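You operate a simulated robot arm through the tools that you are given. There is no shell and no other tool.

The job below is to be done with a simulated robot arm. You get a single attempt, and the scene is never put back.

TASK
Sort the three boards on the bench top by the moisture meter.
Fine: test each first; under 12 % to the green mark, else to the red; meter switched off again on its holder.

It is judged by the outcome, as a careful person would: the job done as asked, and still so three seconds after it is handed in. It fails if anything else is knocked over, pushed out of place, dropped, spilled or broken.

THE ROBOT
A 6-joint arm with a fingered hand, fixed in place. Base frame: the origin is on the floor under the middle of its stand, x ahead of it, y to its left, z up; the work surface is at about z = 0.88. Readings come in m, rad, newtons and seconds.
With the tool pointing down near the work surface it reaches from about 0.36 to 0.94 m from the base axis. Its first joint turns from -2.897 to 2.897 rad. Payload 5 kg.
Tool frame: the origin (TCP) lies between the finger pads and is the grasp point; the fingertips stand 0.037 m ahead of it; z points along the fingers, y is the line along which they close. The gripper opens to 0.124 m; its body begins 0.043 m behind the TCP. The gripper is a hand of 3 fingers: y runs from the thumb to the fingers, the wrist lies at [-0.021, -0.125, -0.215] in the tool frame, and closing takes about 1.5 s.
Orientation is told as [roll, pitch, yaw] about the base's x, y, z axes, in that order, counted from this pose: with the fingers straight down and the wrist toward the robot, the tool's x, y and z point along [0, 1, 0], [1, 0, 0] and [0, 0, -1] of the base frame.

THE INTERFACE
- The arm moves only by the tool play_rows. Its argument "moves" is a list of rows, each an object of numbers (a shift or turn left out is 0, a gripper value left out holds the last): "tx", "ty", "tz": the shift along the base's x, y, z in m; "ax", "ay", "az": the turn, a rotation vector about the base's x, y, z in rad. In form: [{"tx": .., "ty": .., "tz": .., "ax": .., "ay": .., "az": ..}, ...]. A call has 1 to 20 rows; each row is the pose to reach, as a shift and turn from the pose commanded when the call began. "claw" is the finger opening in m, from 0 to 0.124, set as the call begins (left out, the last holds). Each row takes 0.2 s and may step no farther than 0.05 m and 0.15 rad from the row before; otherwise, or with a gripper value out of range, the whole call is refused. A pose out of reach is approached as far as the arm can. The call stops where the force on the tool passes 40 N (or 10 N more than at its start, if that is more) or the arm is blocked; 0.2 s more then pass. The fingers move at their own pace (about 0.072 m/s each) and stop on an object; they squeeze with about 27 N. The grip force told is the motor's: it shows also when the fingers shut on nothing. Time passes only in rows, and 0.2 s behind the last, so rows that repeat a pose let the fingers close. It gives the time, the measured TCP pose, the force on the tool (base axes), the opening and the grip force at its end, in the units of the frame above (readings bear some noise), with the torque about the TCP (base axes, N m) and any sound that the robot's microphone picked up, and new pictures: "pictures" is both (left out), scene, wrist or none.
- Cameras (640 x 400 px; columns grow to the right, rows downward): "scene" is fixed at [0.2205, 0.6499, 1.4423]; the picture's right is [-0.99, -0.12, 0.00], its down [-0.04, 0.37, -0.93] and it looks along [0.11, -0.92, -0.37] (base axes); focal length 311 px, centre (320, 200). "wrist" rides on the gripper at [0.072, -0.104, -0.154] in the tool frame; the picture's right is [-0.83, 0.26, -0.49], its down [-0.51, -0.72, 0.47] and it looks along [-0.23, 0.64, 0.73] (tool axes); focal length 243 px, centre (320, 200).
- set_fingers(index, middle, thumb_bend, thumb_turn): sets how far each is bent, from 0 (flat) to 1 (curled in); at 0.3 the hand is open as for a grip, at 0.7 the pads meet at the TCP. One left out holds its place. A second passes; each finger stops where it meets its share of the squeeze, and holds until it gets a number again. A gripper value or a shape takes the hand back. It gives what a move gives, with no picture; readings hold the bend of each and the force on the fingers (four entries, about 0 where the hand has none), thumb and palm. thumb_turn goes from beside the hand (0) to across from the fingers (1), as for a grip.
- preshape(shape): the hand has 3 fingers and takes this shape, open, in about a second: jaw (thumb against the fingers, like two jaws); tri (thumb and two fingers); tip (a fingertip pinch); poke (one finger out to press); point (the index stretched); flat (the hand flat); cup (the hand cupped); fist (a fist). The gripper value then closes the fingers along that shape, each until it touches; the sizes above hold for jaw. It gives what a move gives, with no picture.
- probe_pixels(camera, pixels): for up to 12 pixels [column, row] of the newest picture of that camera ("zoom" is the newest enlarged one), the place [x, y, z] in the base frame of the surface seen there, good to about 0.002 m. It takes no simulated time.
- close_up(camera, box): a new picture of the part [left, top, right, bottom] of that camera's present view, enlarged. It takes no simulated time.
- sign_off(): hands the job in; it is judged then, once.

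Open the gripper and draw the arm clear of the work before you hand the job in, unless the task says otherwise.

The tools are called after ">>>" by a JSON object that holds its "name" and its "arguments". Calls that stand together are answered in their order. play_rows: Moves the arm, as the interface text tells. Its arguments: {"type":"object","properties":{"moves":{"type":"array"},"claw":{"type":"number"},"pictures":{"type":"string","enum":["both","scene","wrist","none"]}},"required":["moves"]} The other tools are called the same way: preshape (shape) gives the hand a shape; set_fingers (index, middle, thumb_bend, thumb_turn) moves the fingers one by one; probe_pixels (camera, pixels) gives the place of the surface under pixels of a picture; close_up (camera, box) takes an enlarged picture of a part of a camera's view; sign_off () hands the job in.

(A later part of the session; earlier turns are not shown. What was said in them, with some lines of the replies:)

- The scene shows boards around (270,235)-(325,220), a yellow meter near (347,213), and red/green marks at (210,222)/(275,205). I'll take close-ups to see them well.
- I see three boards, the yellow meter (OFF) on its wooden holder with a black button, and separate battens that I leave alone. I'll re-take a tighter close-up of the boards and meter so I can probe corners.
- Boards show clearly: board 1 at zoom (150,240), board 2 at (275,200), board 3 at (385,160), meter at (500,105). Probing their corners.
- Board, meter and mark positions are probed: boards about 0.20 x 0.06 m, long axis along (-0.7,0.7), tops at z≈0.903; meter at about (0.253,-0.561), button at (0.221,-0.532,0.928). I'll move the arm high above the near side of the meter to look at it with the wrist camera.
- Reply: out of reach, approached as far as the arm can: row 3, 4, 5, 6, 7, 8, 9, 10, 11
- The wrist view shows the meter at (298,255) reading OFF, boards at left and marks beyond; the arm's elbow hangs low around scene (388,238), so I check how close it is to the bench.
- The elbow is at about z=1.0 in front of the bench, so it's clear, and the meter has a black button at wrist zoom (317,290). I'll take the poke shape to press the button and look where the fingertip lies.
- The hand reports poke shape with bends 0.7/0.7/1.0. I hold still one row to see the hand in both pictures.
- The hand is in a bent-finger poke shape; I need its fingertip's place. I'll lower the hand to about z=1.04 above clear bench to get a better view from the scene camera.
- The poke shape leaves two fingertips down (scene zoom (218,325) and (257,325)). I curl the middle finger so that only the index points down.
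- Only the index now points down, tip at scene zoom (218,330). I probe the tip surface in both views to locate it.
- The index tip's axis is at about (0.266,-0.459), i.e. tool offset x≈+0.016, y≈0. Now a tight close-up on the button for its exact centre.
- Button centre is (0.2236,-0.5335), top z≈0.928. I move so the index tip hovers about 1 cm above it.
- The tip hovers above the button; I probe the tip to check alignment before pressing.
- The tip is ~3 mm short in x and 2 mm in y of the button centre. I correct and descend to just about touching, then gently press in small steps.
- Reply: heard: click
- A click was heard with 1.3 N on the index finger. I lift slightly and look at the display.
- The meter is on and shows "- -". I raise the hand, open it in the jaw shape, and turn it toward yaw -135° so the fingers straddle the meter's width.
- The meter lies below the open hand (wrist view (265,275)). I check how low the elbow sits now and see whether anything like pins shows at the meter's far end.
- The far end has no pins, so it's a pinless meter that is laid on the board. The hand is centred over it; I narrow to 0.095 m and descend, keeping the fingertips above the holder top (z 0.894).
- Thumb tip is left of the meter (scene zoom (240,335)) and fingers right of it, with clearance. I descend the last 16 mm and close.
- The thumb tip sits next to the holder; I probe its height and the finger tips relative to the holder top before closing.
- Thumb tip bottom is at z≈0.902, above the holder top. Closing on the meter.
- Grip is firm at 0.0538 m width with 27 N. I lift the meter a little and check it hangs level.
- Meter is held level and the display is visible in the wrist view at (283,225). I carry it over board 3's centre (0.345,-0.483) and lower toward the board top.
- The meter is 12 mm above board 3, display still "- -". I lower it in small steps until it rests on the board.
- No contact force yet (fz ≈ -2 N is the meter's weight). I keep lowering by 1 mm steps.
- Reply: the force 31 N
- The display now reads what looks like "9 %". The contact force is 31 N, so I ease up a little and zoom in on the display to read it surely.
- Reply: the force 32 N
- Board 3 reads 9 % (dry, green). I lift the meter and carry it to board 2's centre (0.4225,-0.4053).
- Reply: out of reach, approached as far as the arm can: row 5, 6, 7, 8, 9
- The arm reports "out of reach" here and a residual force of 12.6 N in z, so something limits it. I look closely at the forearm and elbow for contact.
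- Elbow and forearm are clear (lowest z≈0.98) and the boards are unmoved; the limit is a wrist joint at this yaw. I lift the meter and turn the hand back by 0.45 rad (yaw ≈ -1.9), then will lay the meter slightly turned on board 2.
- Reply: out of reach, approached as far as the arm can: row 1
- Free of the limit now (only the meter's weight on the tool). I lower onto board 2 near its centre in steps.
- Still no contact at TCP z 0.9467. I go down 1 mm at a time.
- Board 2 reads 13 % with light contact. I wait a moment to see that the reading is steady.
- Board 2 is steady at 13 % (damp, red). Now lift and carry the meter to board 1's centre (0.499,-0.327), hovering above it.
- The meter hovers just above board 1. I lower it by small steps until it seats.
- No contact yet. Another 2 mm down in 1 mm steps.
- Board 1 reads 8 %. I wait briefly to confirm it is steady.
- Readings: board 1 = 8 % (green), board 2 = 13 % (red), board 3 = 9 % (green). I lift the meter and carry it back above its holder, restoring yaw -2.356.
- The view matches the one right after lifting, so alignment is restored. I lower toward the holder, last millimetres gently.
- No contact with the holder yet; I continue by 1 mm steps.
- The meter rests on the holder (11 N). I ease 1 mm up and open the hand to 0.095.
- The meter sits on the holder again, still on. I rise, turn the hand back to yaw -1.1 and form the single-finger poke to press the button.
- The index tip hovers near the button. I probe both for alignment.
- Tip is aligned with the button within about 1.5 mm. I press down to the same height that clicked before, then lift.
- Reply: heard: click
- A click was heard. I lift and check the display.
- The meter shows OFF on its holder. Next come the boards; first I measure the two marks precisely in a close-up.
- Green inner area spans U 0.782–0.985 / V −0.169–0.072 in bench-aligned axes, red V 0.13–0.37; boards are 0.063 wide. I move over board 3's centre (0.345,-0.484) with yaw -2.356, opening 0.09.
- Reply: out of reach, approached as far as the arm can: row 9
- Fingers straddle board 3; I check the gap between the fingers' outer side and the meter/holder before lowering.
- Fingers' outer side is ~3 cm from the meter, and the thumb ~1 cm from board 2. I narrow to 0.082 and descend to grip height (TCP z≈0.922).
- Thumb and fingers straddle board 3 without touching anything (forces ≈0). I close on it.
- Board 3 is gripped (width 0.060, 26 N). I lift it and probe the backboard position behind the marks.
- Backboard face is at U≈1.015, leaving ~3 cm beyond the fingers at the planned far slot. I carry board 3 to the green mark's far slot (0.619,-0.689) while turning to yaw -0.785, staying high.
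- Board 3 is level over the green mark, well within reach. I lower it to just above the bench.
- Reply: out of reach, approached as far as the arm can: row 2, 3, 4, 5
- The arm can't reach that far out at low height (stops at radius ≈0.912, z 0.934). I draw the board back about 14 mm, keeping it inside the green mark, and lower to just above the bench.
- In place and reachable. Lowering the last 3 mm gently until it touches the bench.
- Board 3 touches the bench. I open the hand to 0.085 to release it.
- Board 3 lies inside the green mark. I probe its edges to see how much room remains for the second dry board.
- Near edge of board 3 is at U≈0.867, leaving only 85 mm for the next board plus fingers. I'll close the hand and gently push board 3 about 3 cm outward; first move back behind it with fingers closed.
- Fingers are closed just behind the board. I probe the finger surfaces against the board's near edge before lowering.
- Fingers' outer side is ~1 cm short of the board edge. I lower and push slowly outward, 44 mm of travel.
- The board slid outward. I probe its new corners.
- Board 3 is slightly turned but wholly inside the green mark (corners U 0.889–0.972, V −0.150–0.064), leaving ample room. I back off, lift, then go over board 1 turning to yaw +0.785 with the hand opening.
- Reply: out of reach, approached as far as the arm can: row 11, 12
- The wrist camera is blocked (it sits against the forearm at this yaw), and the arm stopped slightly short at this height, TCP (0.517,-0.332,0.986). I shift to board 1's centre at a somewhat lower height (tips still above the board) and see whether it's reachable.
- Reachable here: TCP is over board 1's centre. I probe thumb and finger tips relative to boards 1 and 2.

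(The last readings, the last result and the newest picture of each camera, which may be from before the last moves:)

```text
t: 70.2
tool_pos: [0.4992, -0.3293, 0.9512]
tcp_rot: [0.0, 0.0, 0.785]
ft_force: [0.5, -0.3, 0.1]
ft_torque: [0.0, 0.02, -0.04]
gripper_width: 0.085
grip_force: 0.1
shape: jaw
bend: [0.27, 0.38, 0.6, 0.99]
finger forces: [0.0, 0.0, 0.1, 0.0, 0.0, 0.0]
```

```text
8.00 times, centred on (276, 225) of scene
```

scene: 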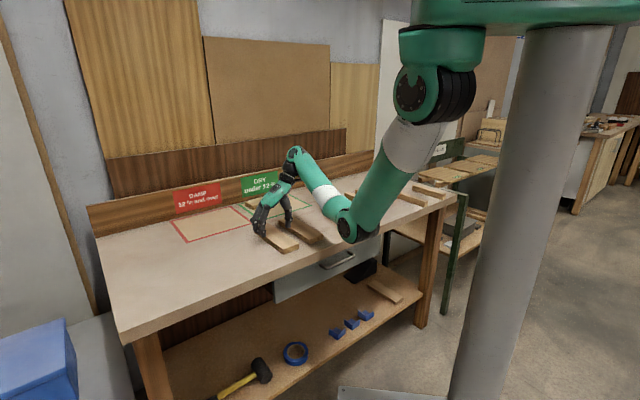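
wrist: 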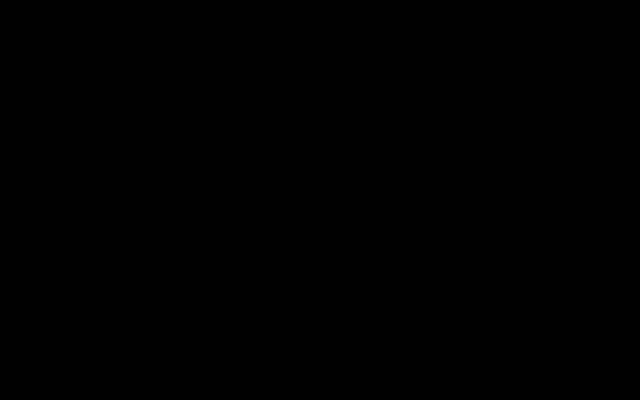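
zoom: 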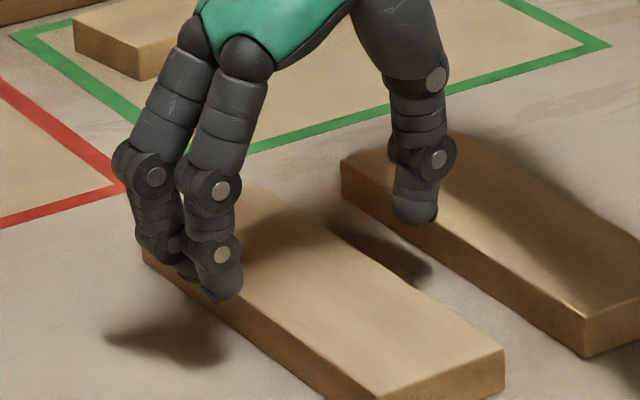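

Thumb lies in the gap between boards 1 and 2 (V 0.062–0.078), fingers outside board 1. I lower to grip height and close.

>>> {"name": "play_rows", "arguments": {"moves": [{"tz": -0.012}, {"tz": -0.024}, {"tz": -0.029}, {"tz": -0.029}], "pictures": "none"}}

>>> {"name": "play_rows", "arguments": {"moves": [{}, {}, {}, {}, {}, {}, {}], "claw": 0.045, "pictures": "both"}}

>>> {"name": "close_up", "arguments": {"camera": "scene", "box": [244, 200, 308, 250]}}

```text
t: 71.2
tool_pos: [0.4982, -0.3287, 0.9227]
tcp_rot: [0.0, 0.001, 0.784]
ft_force: [0.1, -0.2, -1.0]
ft_torque: [0.0, 0.02, 0.0]
gripper_width: 0.0847
grip_force: 0.1
shape: jaw
bend: [0.27, 0.38, 0.6, 0.99]
finger forces: [0.0, 0.0, 0.1, 0.0, 0.0, 0.1]
```

```text
t: 72.8
tool_pos: [0.4998, -0.3299, 0.9229]
tcp_rot: [0.0, 0.001, 0.786]
ft_force: [0.0, 0.4, -0.1]
ft_torque: [0.02, -0.01, 0.02]
gripper_width: 0.0596
grip_force: 27.4
shape: jaw
bend: [0.74, 0.46, 0.7, 1.0]
finger forces: [15.6, 8.8, 0.1, 0.1, 24.5, 0.1]
```

scene: 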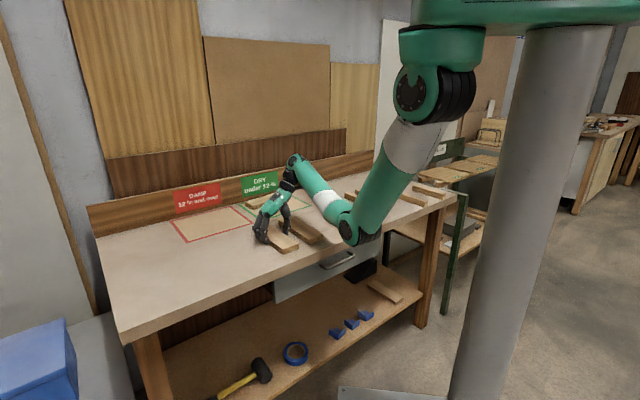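
wrist: 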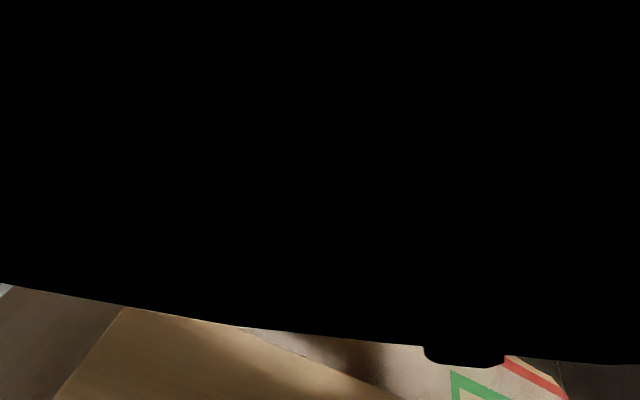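

```text
8.00 times, centred on (276, 225) of scene
```

zoom: 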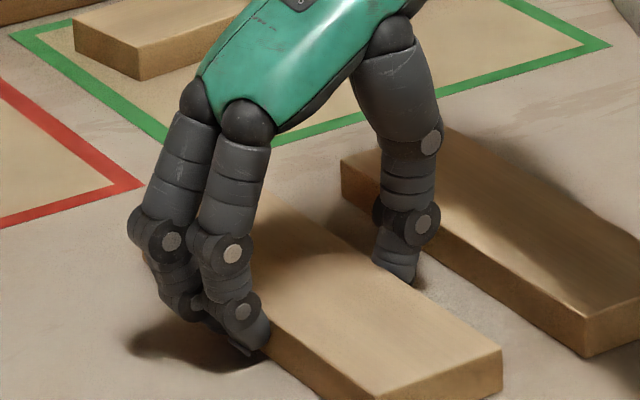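

Board 1 is gripped (width 0.0596). I lift it, then carry it to the green near slot (0.548,-0.617) while turning back to yaw -0.785.

>>> {"name": "play_rows", "arguments": {"moves": [{"tz": 0.01}, {"tz": 0.03}, {"tz": 0.05}, {"tx": 0.0044, "ty": -0.0261, "tz": 0.06, "az": -0.1428}, {"tx": 0.0088, "ty": -0.0523, "tz": 0.07, "az": -0.2856}, {"tx": 0.0132, "ty": -0.0784, "tz": 0.08, "az": -0.4284}, {"tx": 0.0176, "ty": -0.1045, "tz": 0.08, "az": -0.5712}, {"tx": 0.022, "ty": -0.1307, "tz": 0.08, "az": -0.714}, {"tx": 0.0263, "ty": -0.1568, "tz": 0.08, "az": -0.8568}, {"tx": 0.0307, "ty": -0.183, "tz": 0.08, "az": -0.9996}, {"tx": 0.0351, "ty": -0.2091, "tz": 0.08, "az": -1.1424}, {"tx": 0.0395, "ty": -0.2352, "tz": 0.08, "az": -1.2852}, {"tx": 0.0439, "ty": -0.2614, "tz": 0.08, "az": -1.428}, {"tx": 0.0483, "ty": -0.2875, "tz": 0.08, "az": -1.571}, {"tx": 0.0483, "ty": -0.2875, "tz": 0.08, "az": -1.571}], "pictures": "both"}}

>>> {"name": "close_up", "arguments": {"camera": "scene", "box": [200, 150, 328, 230]}}

```text
t: 76.0
tool_pos: [0.548, -0.6182, 1.0038]
tcp_rot: [-0.001, -0.001, -0.788]
ft_force: [0.0, 0.2, -2.1]
ft_torque: [0.02, -0.04, 0.02]
gripper_width: 0.0598
grip_force: 27.1
shape: jaw
bend: [0.74, 0.46, 0.7, 1.0]
finger forces: [15.7, 8.8, 0.0, 0.0, 24.5, 0.0]
```

scene: 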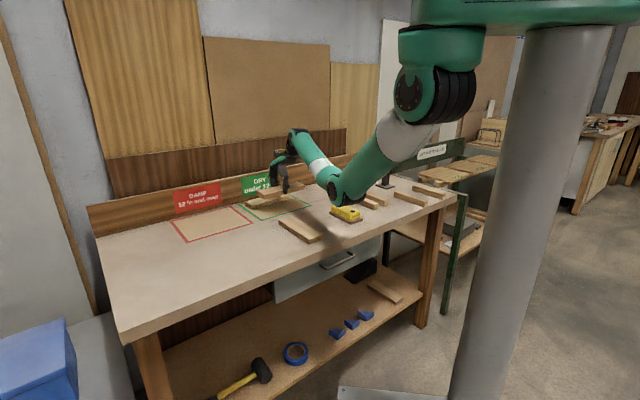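
wrist: 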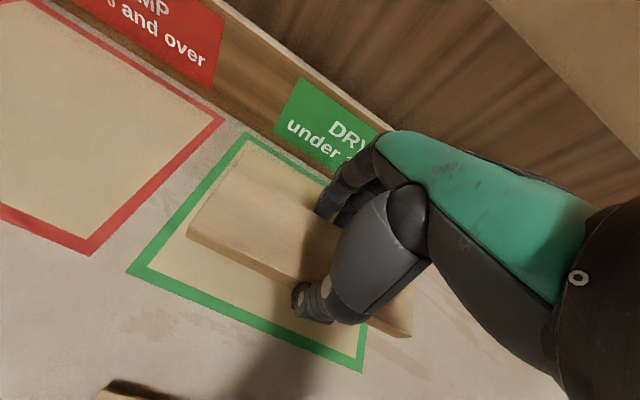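

```text
5.00 times, centred on (264, 190) of scene
```

zoom: 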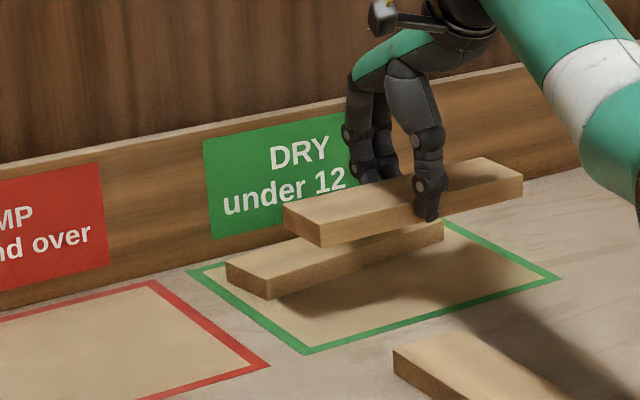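

Board 1 hangs level above the near part of the green mark. I lower it to just over the bench and check its gap to board 3.

>>> {"name": "play_rows", "arguments": {"moves": [{"tz": -0.03}, {"tz": -0.055}, {"tz": -0.07}, {"tz": -0.076}, {"tz": -0.076}], "pictures": "both"}}

>>> {"name": "close_up", "arguments": {"camera": "scene", "box": [200, 160, 328, 240]}}

>>> {"name": "close_up", "arguments": {"camera": "wrist", "box": [130, 110, 430, 390]}}

```text
t: 77.2
tool_pos: [0.547, -0.6191, 0.926]
tcp_rot: [0.001, 0.001, -0.787]
ft_force: [0.1, -0.6, -1.3]
ft_torque: [0.0, -0.01, 0.01]
gripper_width: 0.0599
grip_force: 26.9
shape: jaw
bend: [0.74, 0.46, 0.7, 1.0]
finger forces: [15.7, 8.9, 0.1, 0.1, 24.5, 0.0]
```

scene: 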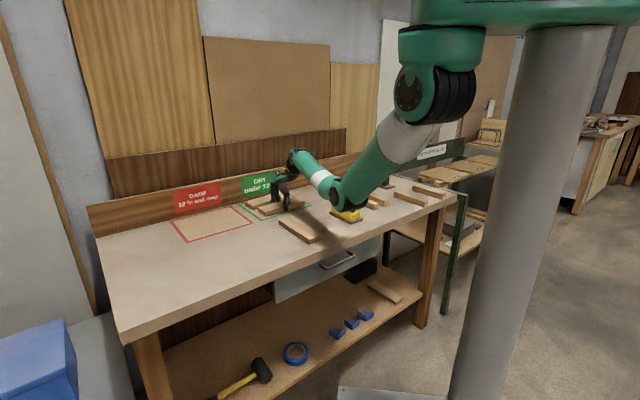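
wrist: 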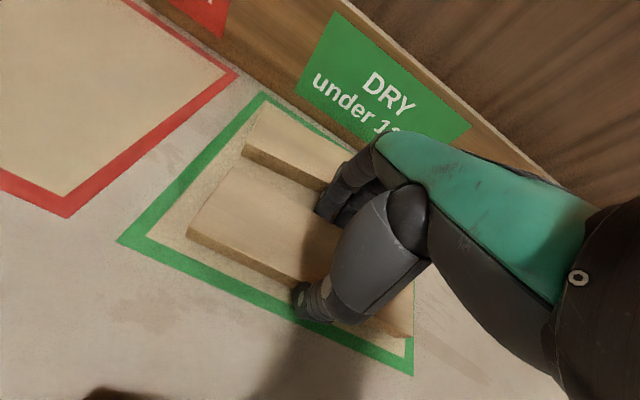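

```text
5.00 times, centred on (264, 200) of scene
```

zoom: 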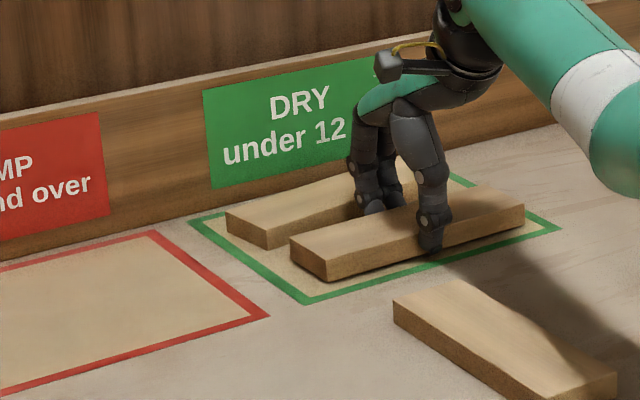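

```text
1.43 times, centred on (280, 250) of wrist
```

zoom: 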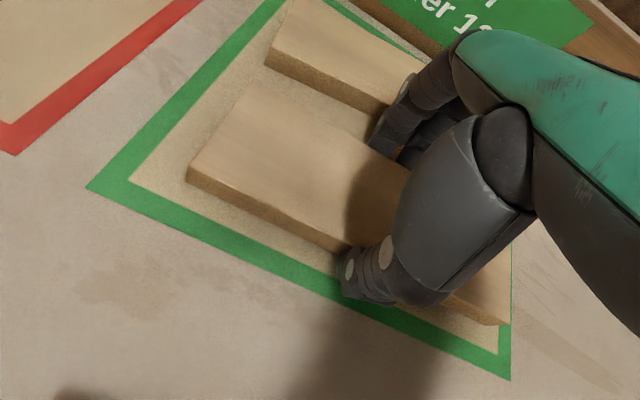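

Board 1 is inside the green lines with a clear gap to board 3. I lower the last few mm until contact.

>>> {"name": "play_rows", "arguments": {"moves": [{"tz": -0.0015}, {"tz": -0.003}], "pictures": "none"}}

>>> {"name": "play_rows", "arguments": {"moves": [{"tz": -0.001}, {"tz": -0.001}], "pictures": "none"}}

```text
t: 77.8
tool_pos: [0.5468, -0.6176, 0.9249]
tcp_rot: [0.001, 0.0, -0.787]
ft_force: [0.3, -0.4, -1.3]
ft_torque: [0.01, 0.04, -0.02]
gripper_width: 0.0598
grip_force: 26.8
shape: jaw
bend: [0.74, 0.46, 0.7, 1.0]
finger forces: [15.7, 8.9, 0.0, 0.0, 24.6, 0.0]
```

```text
t: 78.4
tool_pos: [0.5486, -0.6168, 0.9221]
tcp_rot: [-0.002, 0.001, -0.787]
ft_force: [-0.4, 0.6, 0.3]
ft_torque: [-0.04, -0.01, 0.03]
gripper_width: 0.0599
grip_force: 27.3
shape: jaw
bend: [0.74, 0.46, 0.7, 1.0]
finger forces: [15.7, 8.9, 0.1, 0.0, 25.1, 0.0]
```

Contact has begun (fz rose to 0). I open gently to 0.082 and lift.

>>> {"name": "play_rows", "arguments": {"moves": [{}, {}, {}, {}], "claw": 0.08, "pictures": "none"}}

>>> {"name": "play_rows", "arguments": {"moves": [{"tz": 0.02}, {"tz": 0.05}, {"tz": 0.08}, {"tz": 0.08}], "pictures": "both"}}

>>> {"name": "close_up", "arguments": {"camera": "scene", "box": [200, 160, 328, 240]}}

```text
t: 79.4
tool_pos: [0.5471, -0.6154, 0.9229]
tcp_rot: [-0.001, -0.001, -0.787]
ft_force: [0.5, -0.2, -0.1]
ft_torque: [-0.03, 0.0, -0.02]
gripper_width: 0.0795
grip_force: 0.1
shape: jaw
bend: [0.73, 0.39, 0.62, 1.0]
finger forces: [0.0, 0.0, 0.0, 0.1, 0.1, 0.0]
```

```text
t: 80.4
tool_pos: [0.5475, -0.6172, 1.0045]
tcp_rot: [0.001, 0.001, -0.786]
ft_force: [-0.3, 0.2, -0.3]
ft_torque: [-0.02, 0.0, 0.0]
gripper_width: 0.0796
grip_force: 0.1
shape: jaw
bend: [0.73, 0.39, 0.62, 1.0]
finger forces: [0.0, 0.0, 0.0, 0.1, 0.0, 0.0]
```

scene: 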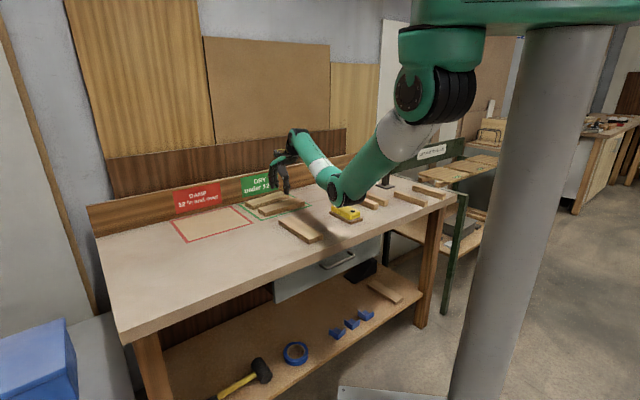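
wrist: 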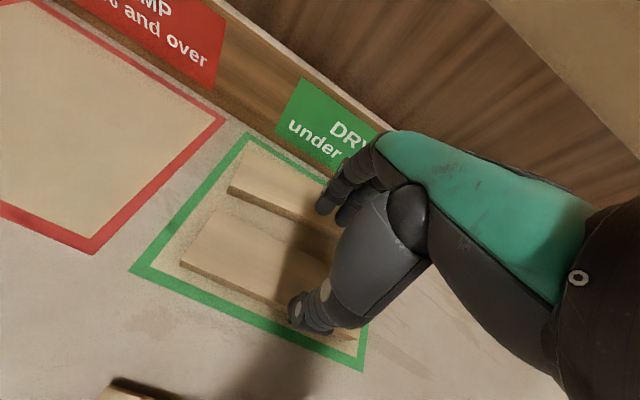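

```text
5.00 times, centred on (264, 200) of scene
```

zoom: 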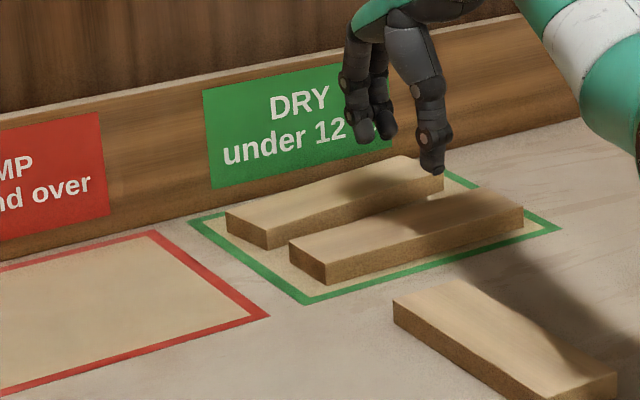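

Both dry boards lie inside the green mark. Now to board 2 (damp): I move over its centre (0.423,-0.408), using yaw ≈ -2.22, a few degrees short of square to stay off the wrist limit, with hand open to 0.1.

>>> {"name": "play_rows", "arguments": {"moves": [{"tx": -0.0113, "ty": 0.019, "az": -0.1304}, {"tx": -0.0226, "ty": 0.038, "az": -0.2607}, {"tx": -0.0338, "ty": 0.057, "az": -0.3911}, {"tx": -0.0451, "ty": 0.076, "az": -0.5215}, {"tx": -0.0564, "ty": 0.095, "az": -0.6518}, {"tx": -0.0677, "ty": 0.114, "az": -0.7822}, {"tx": -0.079, "ty": 0.133, "az": -0.9125}, {"tx": -0.0903, "ty": 0.152, "tz": -0.01, "az": -1.0429}, {"tx": -0.1015, "ty": 0.171, "tz": -0.02, "az": -1.1733}, {"tx": -0.1128, "ty": 0.19, "tz": -0.03, "az": -1.3036}, {"tx": -0.1241, "ty": 0.209, "tz": -0.045, "az": -1.434}, {"tx": -0.1241, "ty": 0.209, "tz": -0.045, "az": -1.434}], "claw": 0.1, "pictures": "both"}}

>>> {"name": "close_up", "arguments": {"camera": "wrist", "box": [180, 150, 420, 380]}}

```text
t: 83.0
tool_pos: [0.4236, -0.408, 0.9594]
tcp_rot: [-0.001, 0.001, -2.223]
ft_force: [-0.6, 0.0, 0.2]
ft_torque: [-0.02, 0.0, 0.03]
gripper_width: 0.0997
grip_force: 0.0
shape: jaw
bend: [0.26, 0.34, 0.5, 0.99]
finger forces: [0.0, 0.0, 0.0, 0.0, 0.0, 0.0]
```

scene: 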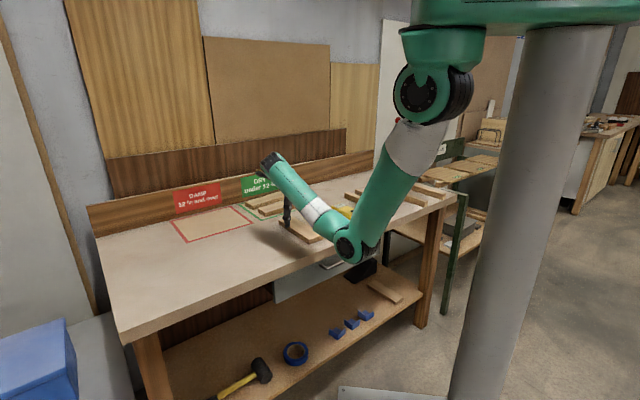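
wrist: 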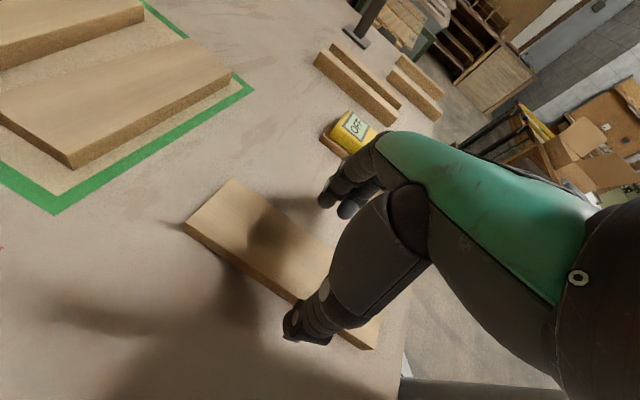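

```text
1.74 times, centred on (300, 265) of wrist
```

zoom: 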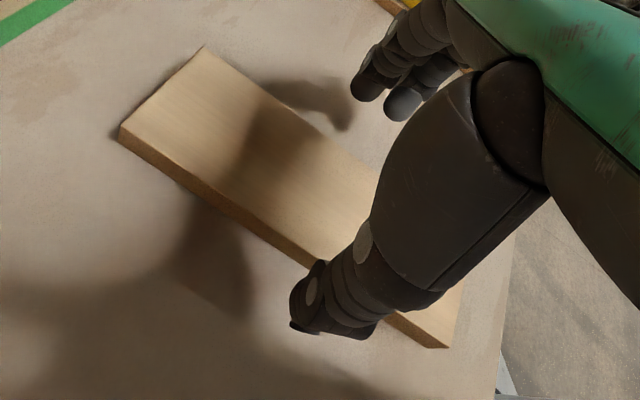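

Reached without trouble; the hand straddles board 2. I lower to grip height, nudging the yaw 0.07 rad closer to square.

>>> {"name": "play_rows", "arguments": {"moves": [{"tz": -0.015, "az": -0.03}, {"tz": -0.028, "az": -0.07}, {"tz": -0.037, "az": -0.07}, {"tz": -0.037, "az": -0.07}], "pictures": "wrist"}}

>>> {"name": "close_up", "arguments": {"camera": "wrist", "box": [180, 150, 420, 380]}}

>>> {"name": "close_up", "arguments": {"camera": "scene", "box": [260, 190, 340, 250]}}

```text
t: 84.0
tool_pos: [0.4233, -0.4077, 0.9212]
tcp_rot: [0.0, 0.001, -2.29]
ft_force: [-1.4, 0.2, 0.6]
ft_torque: [-0.04, -0.03, -0.01]
gripper_width: 0.0997
grip_force: 0.1
shape: jaw
bend: [0.26, 0.34, 0.5, 0.99]
finger forces: [0.1, 0.0, 0.0, 0.0, 0.0, 0.0]
```

wrist: 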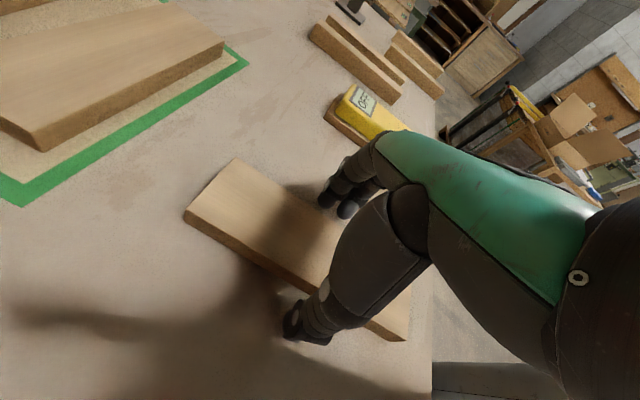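

```text
1.74 times, centred on (300, 265) of wrist
```

zoom: 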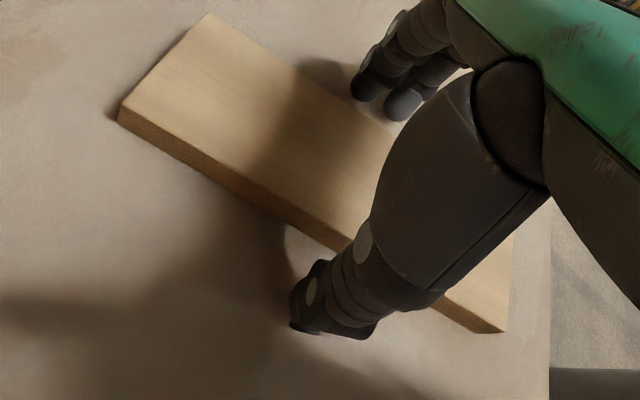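

```text
6.67 times, centred on (300, 220) of scene
```

zoom: 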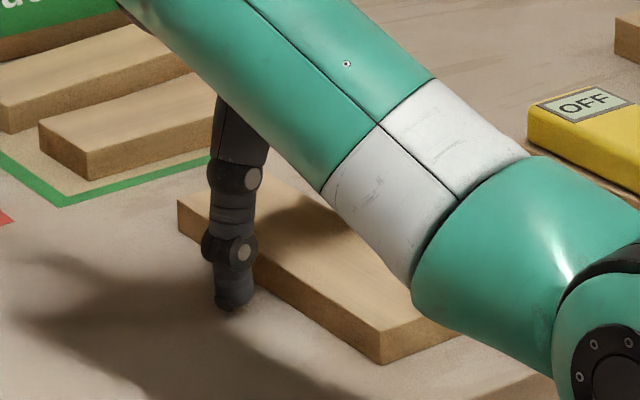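

Thumb and fingers straddle board 2 with clearance. Closing on it.

>>> {"name": "play_rows", "arguments": {"moves": [{}, {}, {}, {}, {}, {}, {}, {}], "claw": 0.045, "pictures": "wrist"}}

>>> {"name": "close_up", "arguments": {"camera": "wrist", "box": [180, 150, 420, 380]}}

```text
t: 85.8
tool_pos: [0.4225, -0.4073, 0.9222]
tcp_rot: [0.0, -0.001, -2.289]
ft_force: [0.1, -0.1, 0.3]
ft_torque: [0.03, 0.02, 0.01]
gripper_width: 0.0599
grip_force: 27.1
shape: jaw
bend: [0.74, 0.46, 0.7, 1.0]
finger forces: [15.6, 8.8, 0.0, 0.0, 24.5, 0.1]
```

wrist: 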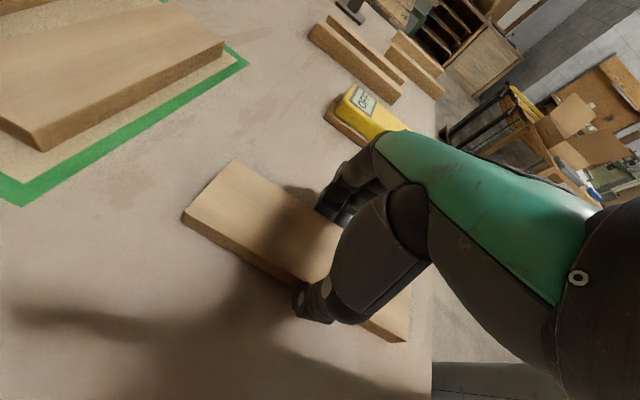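

```text
1.74 times, centred on (300, 265) of wrist
```

zoom: 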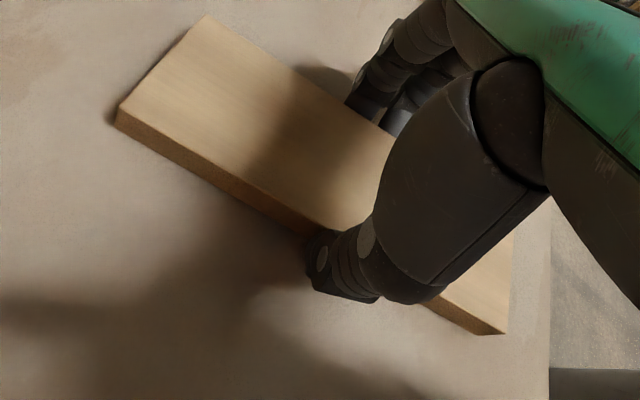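

Board 2 is gripped. I lift it and carry it to the red mark's middle (0.781,-0.428), turning to yaw -0.785 on the way.

>>> {"name": "play_rows", "arguments": {"moves": [{"tz": 0.01}, {"tz": 0.03}, {"tz": 0.045, "az": 0.05}, {"tx": 0.0326, "ty": -0.0019, "tz": 0.06, "az": 0.18}, {"tx": 0.0652, "ty": -0.0037, "tz": 0.07, "az": 0.31}, {"tx": 0.0979, "ty": -0.0056, "tz": 0.08, "az": 0.445}, {"tx": 0.1305, "ty": -0.0075, "tz": 0.08, "az": 0.58}, {"tx": 0.1631, "ty": -0.0093, "tz": 0.08, "az": 0.715}, {"tx": 0.1957, "ty": -0.0112, "tz": 0.08, "az": 0.85}, {"tx": 0.2283, "ty": -0.013, "tz": 0.08, "az": 0.985}, {"tx": 0.261, "ty": -0.0149, "tz": 0.08, "az": 1.12}, {"tx": 0.2936, "ty": -0.0168, "tz": 0.08, "az": 1.255}, {"tx": 0.3262, "ty": -0.0186, "tz": 0.08, "az": 1.39}, {"tx": 0.3589, "ty": -0.0205, "tz": 0.08, "az": 1.504}, {"tx": 0.3589, "ty": -0.0205, "tz": 0.08, "az": 1.504}], "pictures": "both"}}

>>> {"name": "close_up", "arguments": {"camera": "scene", "box": [140, 150, 300, 250]}}

```text
t: 89.0
tool_pos: [0.7841, -0.4296, 1.0016]
tcp_rot: [0.001, -0.001, -0.786]
ft_force: [-0.2, 1.0, -0.9]
ft_torque: [0.0, 0.03, -0.03]
gripper_width: 0.0596
grip_force: 27.2
shape: jaw
bend: [0.74, 0.46, 0.7, 1.0]
finger forces: [15.7, 8.8, 0.0, 0.0, 24.5, 0.0]
```

scene: 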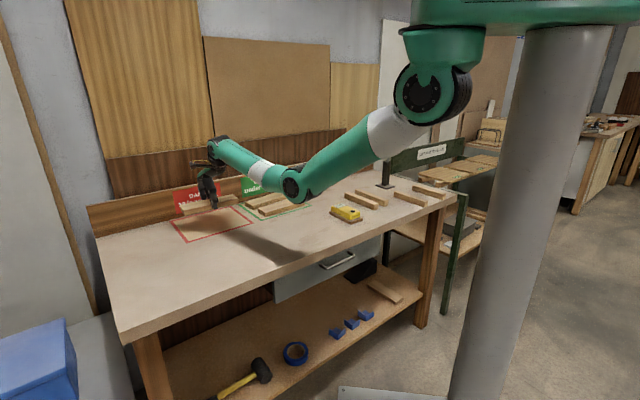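
wrist: 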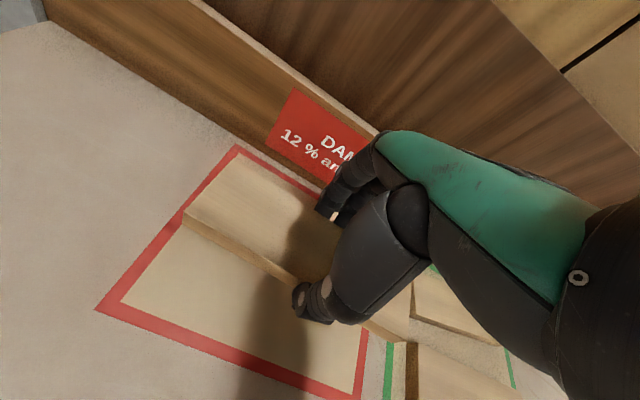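

```text
4.00 times, centred on (220, 200) of scene
```

zoom: 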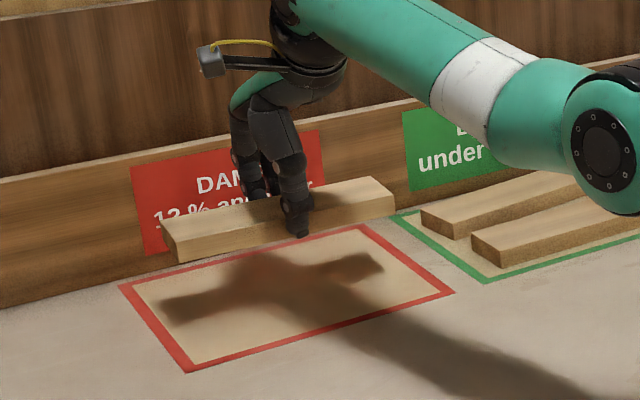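

Board 2 hovers over the red mark. I lower it to near the bench.

>>> {"name": "play_rows", "arguments": {"moves": [{"tz": -0.03}, {"tz": -0.055}, {"tz": -0.07}, {"tz": -0.075}, {"tz": -0.075}], "pictures": "both"}}

>>> {"name": "close_up", "arguments": {"camera": "scene", "box": [140, 160, 300, 260]}}

```text
t: 90.2
tool_pos: [0.784, -0.4297, 0.926]
tcp_rot: [0.0, 0.001, -0.788]
ft_force: [-0.1, 0.5, -1.8]
ft_torque: [0.0, -0.01, 0.01]
gripper_width: 0.0595
grip_force: 27.5
shape: jaw
bend: [0.74, 0.46, 0.7, 1.0]
finger forces: [15.7, 8.7, 0.0, 0.1, 24.4, 0.1]
```

scene: 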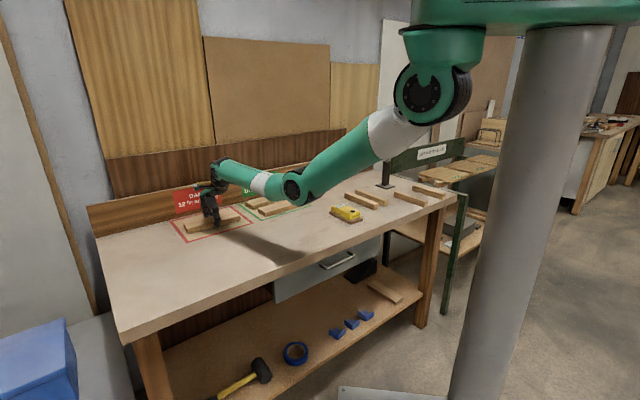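
wrist: 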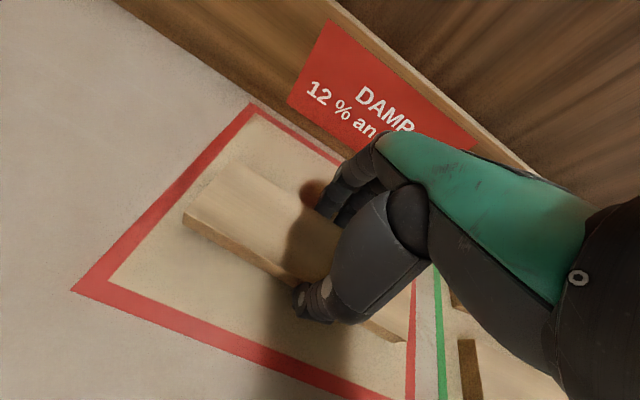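

```text
4.00 times, centred on (220, 210) of scene
```

zoom: 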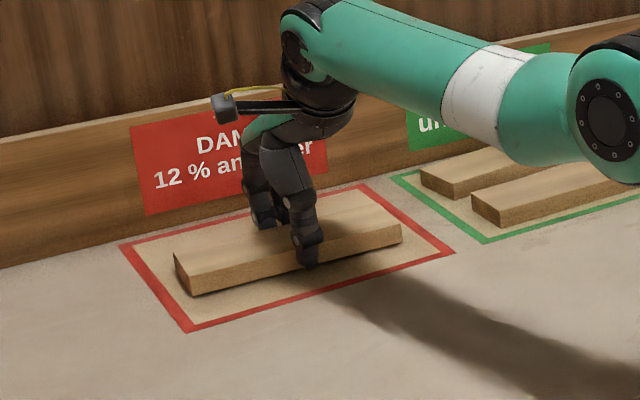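

Board 2 lies within the red outline. Lowering the last millimetres to contact.

>>> {"name": "play_rows", "arguments": {"moves": [{"tz": -0.0015}, {"tz": -0.003}], "pictures": "none"}}

>>> {"name": "play_rows", "arguments": {"moves": [{"tz": -0.001}, {"tz": -0.001}], "pictures": "none"}}

```text
t: 90.8
tool_pos: [0.7819, -0.4288, 0.922]
tcp_rot: [-0.001, -0.001, -0.787]
ft_force: [-0.1, 0.2, -1.9]
ft_torque: [0.01, 0.01, -0.02]
gripper_width: 0.06
grip_force: 27.6
shape: jaw
bend: [0.74, 0.46, 0.7, 1.0]
finger forces: [15.7, 8.7, 0.1, 0.0, 24.4, 0.0]
```

```text
t: 91.4
tool_pos: [0.7831, -0.4278, 0.9226]
tcp_rot: [0.001, 0.001, -0.787]
ft_force: [-0.7, 0.8, -0.4]
ft_torque: [-0.03, 0.02, 0.01]
gripper_width: 0.0598
grip_force: 27.2
shape: jaw
bend: [0.74, 0.46, 0.7, 1.0]
finger forces: [15.6, 8.8, 0.0, 0.0, 24.6, 0.1]
```

Contact is starting (fz -0.4). One more half-millimetre, then release by opening to 0.085.

>>> {"name": "play_rows", "arguments": {"moves": [{"tz": -0.0005}, {"tz": -0.0005}], "pictures": "none"}}

>>> {"name": "play_rows", "arguments": {"moves": [{}, {}, {}, {}], "claw": 0.085, "pictures": "none"}}

>>> {"name": "play_rows", "arguments": {"moves": [{"tz": 0.02}, {"tz": 0.05}, {"tz": 0.08}, {"tz": 0.12}, {"tx": -0.03, "ty": 0.02, "tz": 0.15}, {"tx": -0.06, "ty": 0.04, "tz": 0.18}, {"tx": -0.06, "ty": 0.04, "tz": 0.18}], "pictures": "both"}}

>>> {"name": "close_up", "arguments": {"camera": "scene", "box": [160, 170, 320, 270]}}

>>> {"name": "close_up", "arguments": {"camera": "scene", "box": [300, 170, 460, 270]}}

```text
t: 92.0
tool_pos: [0.7826, -0.428, 0.9207]
tcp_rot: [0.001, -0.002, -0.788]
ft_force: [0.5, 1.4, 1.2]
ft_torque: [0.03, -0.03, 0.01]
gripper_width: 0.0598
grip_force: 27.0
shape: jaw
bend: [0.74, 0.46, 0.7, 1.0]
finger forces: [15.7, 8.8, 0.0, 0.0, 25.0, 0.1]
```

```text
t: 93.0
tool_pos: [0.7827, -0.4292, 0.9216]
tcp_rot: [0.001, 0.002, -0.788]
ft_force: [-0.5, 0.3, 0.7]
ft_torque: [0.02, 0.0, 0.01]
gripper_width: 0.0842
grip_force: 0.2
shape: jaw
bend: [0.27, 0.38, 0.6, 0.99]
finger forces: [0.0, 0.0, 0.0, 0.0, 0.0, 0.1]
```

```text
t: 94.6
tool_pos: [0.7217, -0.3892, 1.1024]
tcp_rot: [0.001, 0.0, -0.786]
ft_force: [0.3, 0.5, 0.7]
ft_torque: [-0.02, 0.0, 0.0]
gripper_width: 0.0845
grip_force: 0.1
shape: jaw
bend: [0.27, 0.38, 0.6, 0.99]
finger forces: [0.0, 0.0, 0.0, 0.1, 0.0, 0.1]
```

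scene: 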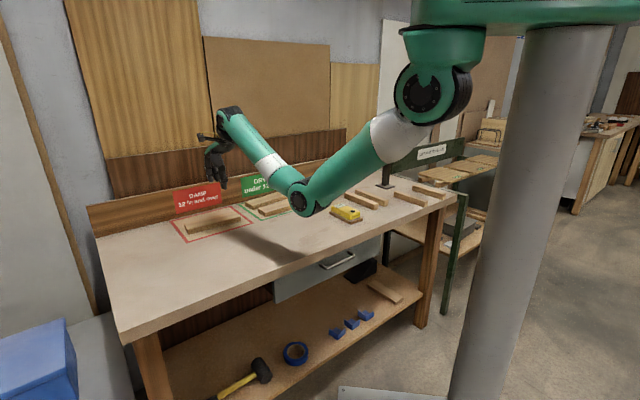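
wrist: 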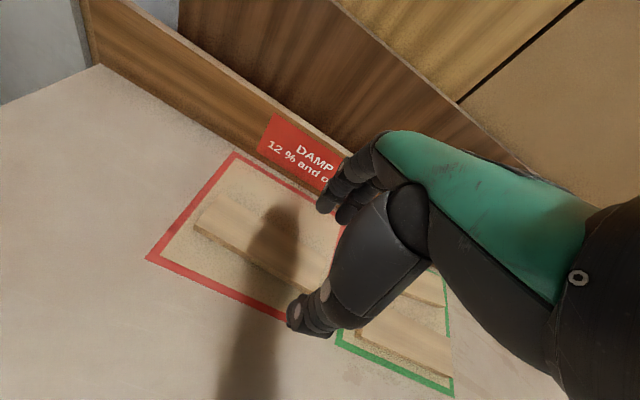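

```text
4.00 times, centred on (240, 220) of scene
```

zoom: 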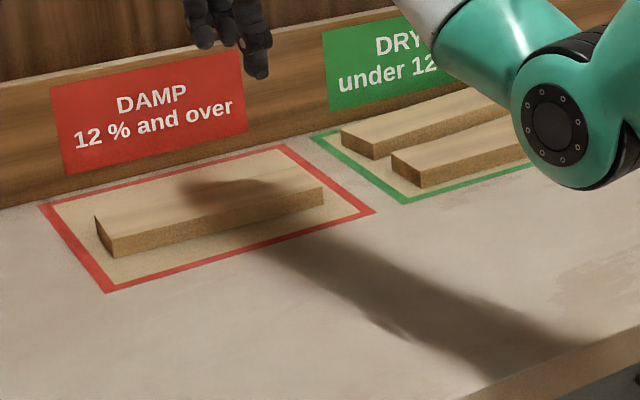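

```text
4.00 times, centred on (380, 220) of scene
```

zoom: 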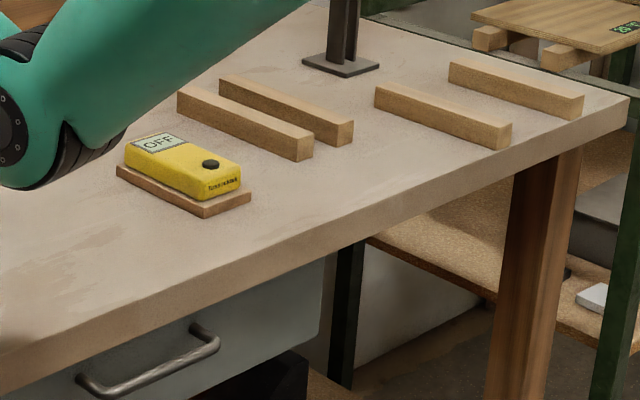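

All boards are sorted and the meter is OFF on its holder. I open the hand fully and draw the arm back to its starting pose, then verify the green mark.

>>> {"name": "play_rows", "arguments": {"moves": [{"tx": -0.01, "ty": 0.003, "tz": 0.015, "az": 0.13}, {"tx": -0.025, "ty": 0.006, "tz": 0.03, "az": 0.26}, {"tx": -0.04, "ty": 0.009, "tz": 0.05, "az": 0.39}, {"tx": -0.055, "ty": 0.012, "tz": 0.07, "az": 0.52}, {"tx": -0.07, "ty": 0.015, "tz": 0.09, "az": 0.65}, {"tx": -0.076, "ty": 0.018, "tz": 0.112, "az": 0.786}, {"tx": -0.076, "ty": 0.018, "tz": 0.112, "az": 0.786}], "claw": 0.124, "pictures": "both"}}

>>> {"name": "close_up", "arguments": {"camera": "scene", "box": [160, 170, 320, 270]}}

>>> {"name": "close_up", "arguments": {"camera": "scene", "box": [300, 170, 460, 270]}}

```text
t: 96.2
tool_pos: [0.6469, -0.3709, 1.2132]
tcp_rot: [0.0, 0.0, 0.001]
ft_force: [0.6, 0.3, -0.3]
ft_torque: [-0.03, 0.02, 0.01]
gripper_width: 0.124
grip_force: 0.1
shape: jaw
bend: [0.3, 0.3, 0.3, 0.98]
finger forces: [0.0, 0.0, 0.1, 0.0, 0.0, 0.0]
```

scene: 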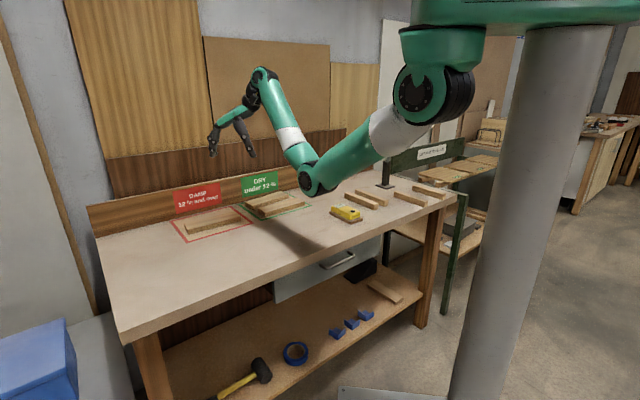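
wrist: 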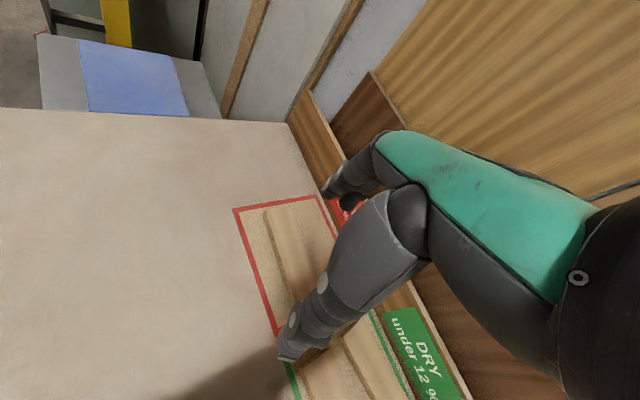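

```text
4.00 times, centred on (240, 220) of scene
```

zoom: 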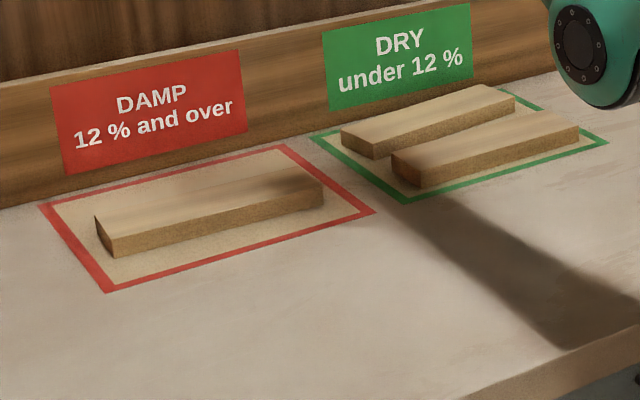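

```text
4.00 times, centred on (380, 220) of scene
```

zoom: 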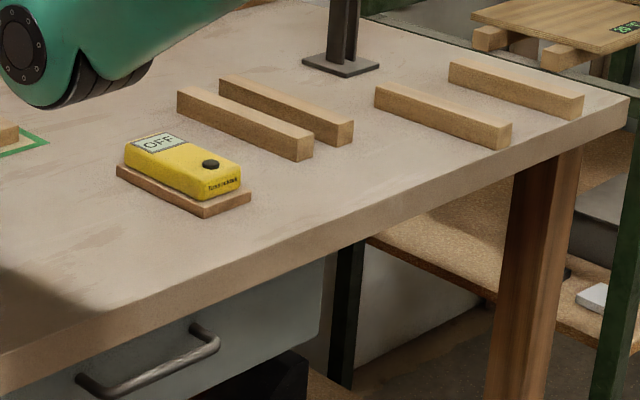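

The two dry boards (8 % and 9 %) lie inside the green outline and the 13 % board inside the red one. The meter shows OFF on its holder, the other items are in their places, and the arm is clear with the hand open, so I hand the job in.

>>> {"name": "sign_off", "arguments": {}}

```text
The job is handed in.
```

All three boards were tested with the moisture meter before being moved, sorted by reading, and the job is handed in.

| Board (starting position) | Reading | Placed on |
|---|---|---|
| Left | 8 % | Green mark |
| Middle | 13 % | Red mark |
| Right, next to the meter | 9 % | Green mark |

- **Boards:** All three sit inside the mark outlines. The 9 % board is turned about 8° because I pushed it a few centimetres outward to make room for the second dry board.
- **Meter:** It is back on its holder and shows OFF.
- **Rest of the bench:** In the final pictures nothing else on the bench has moved. The arm is clear with the hand open.
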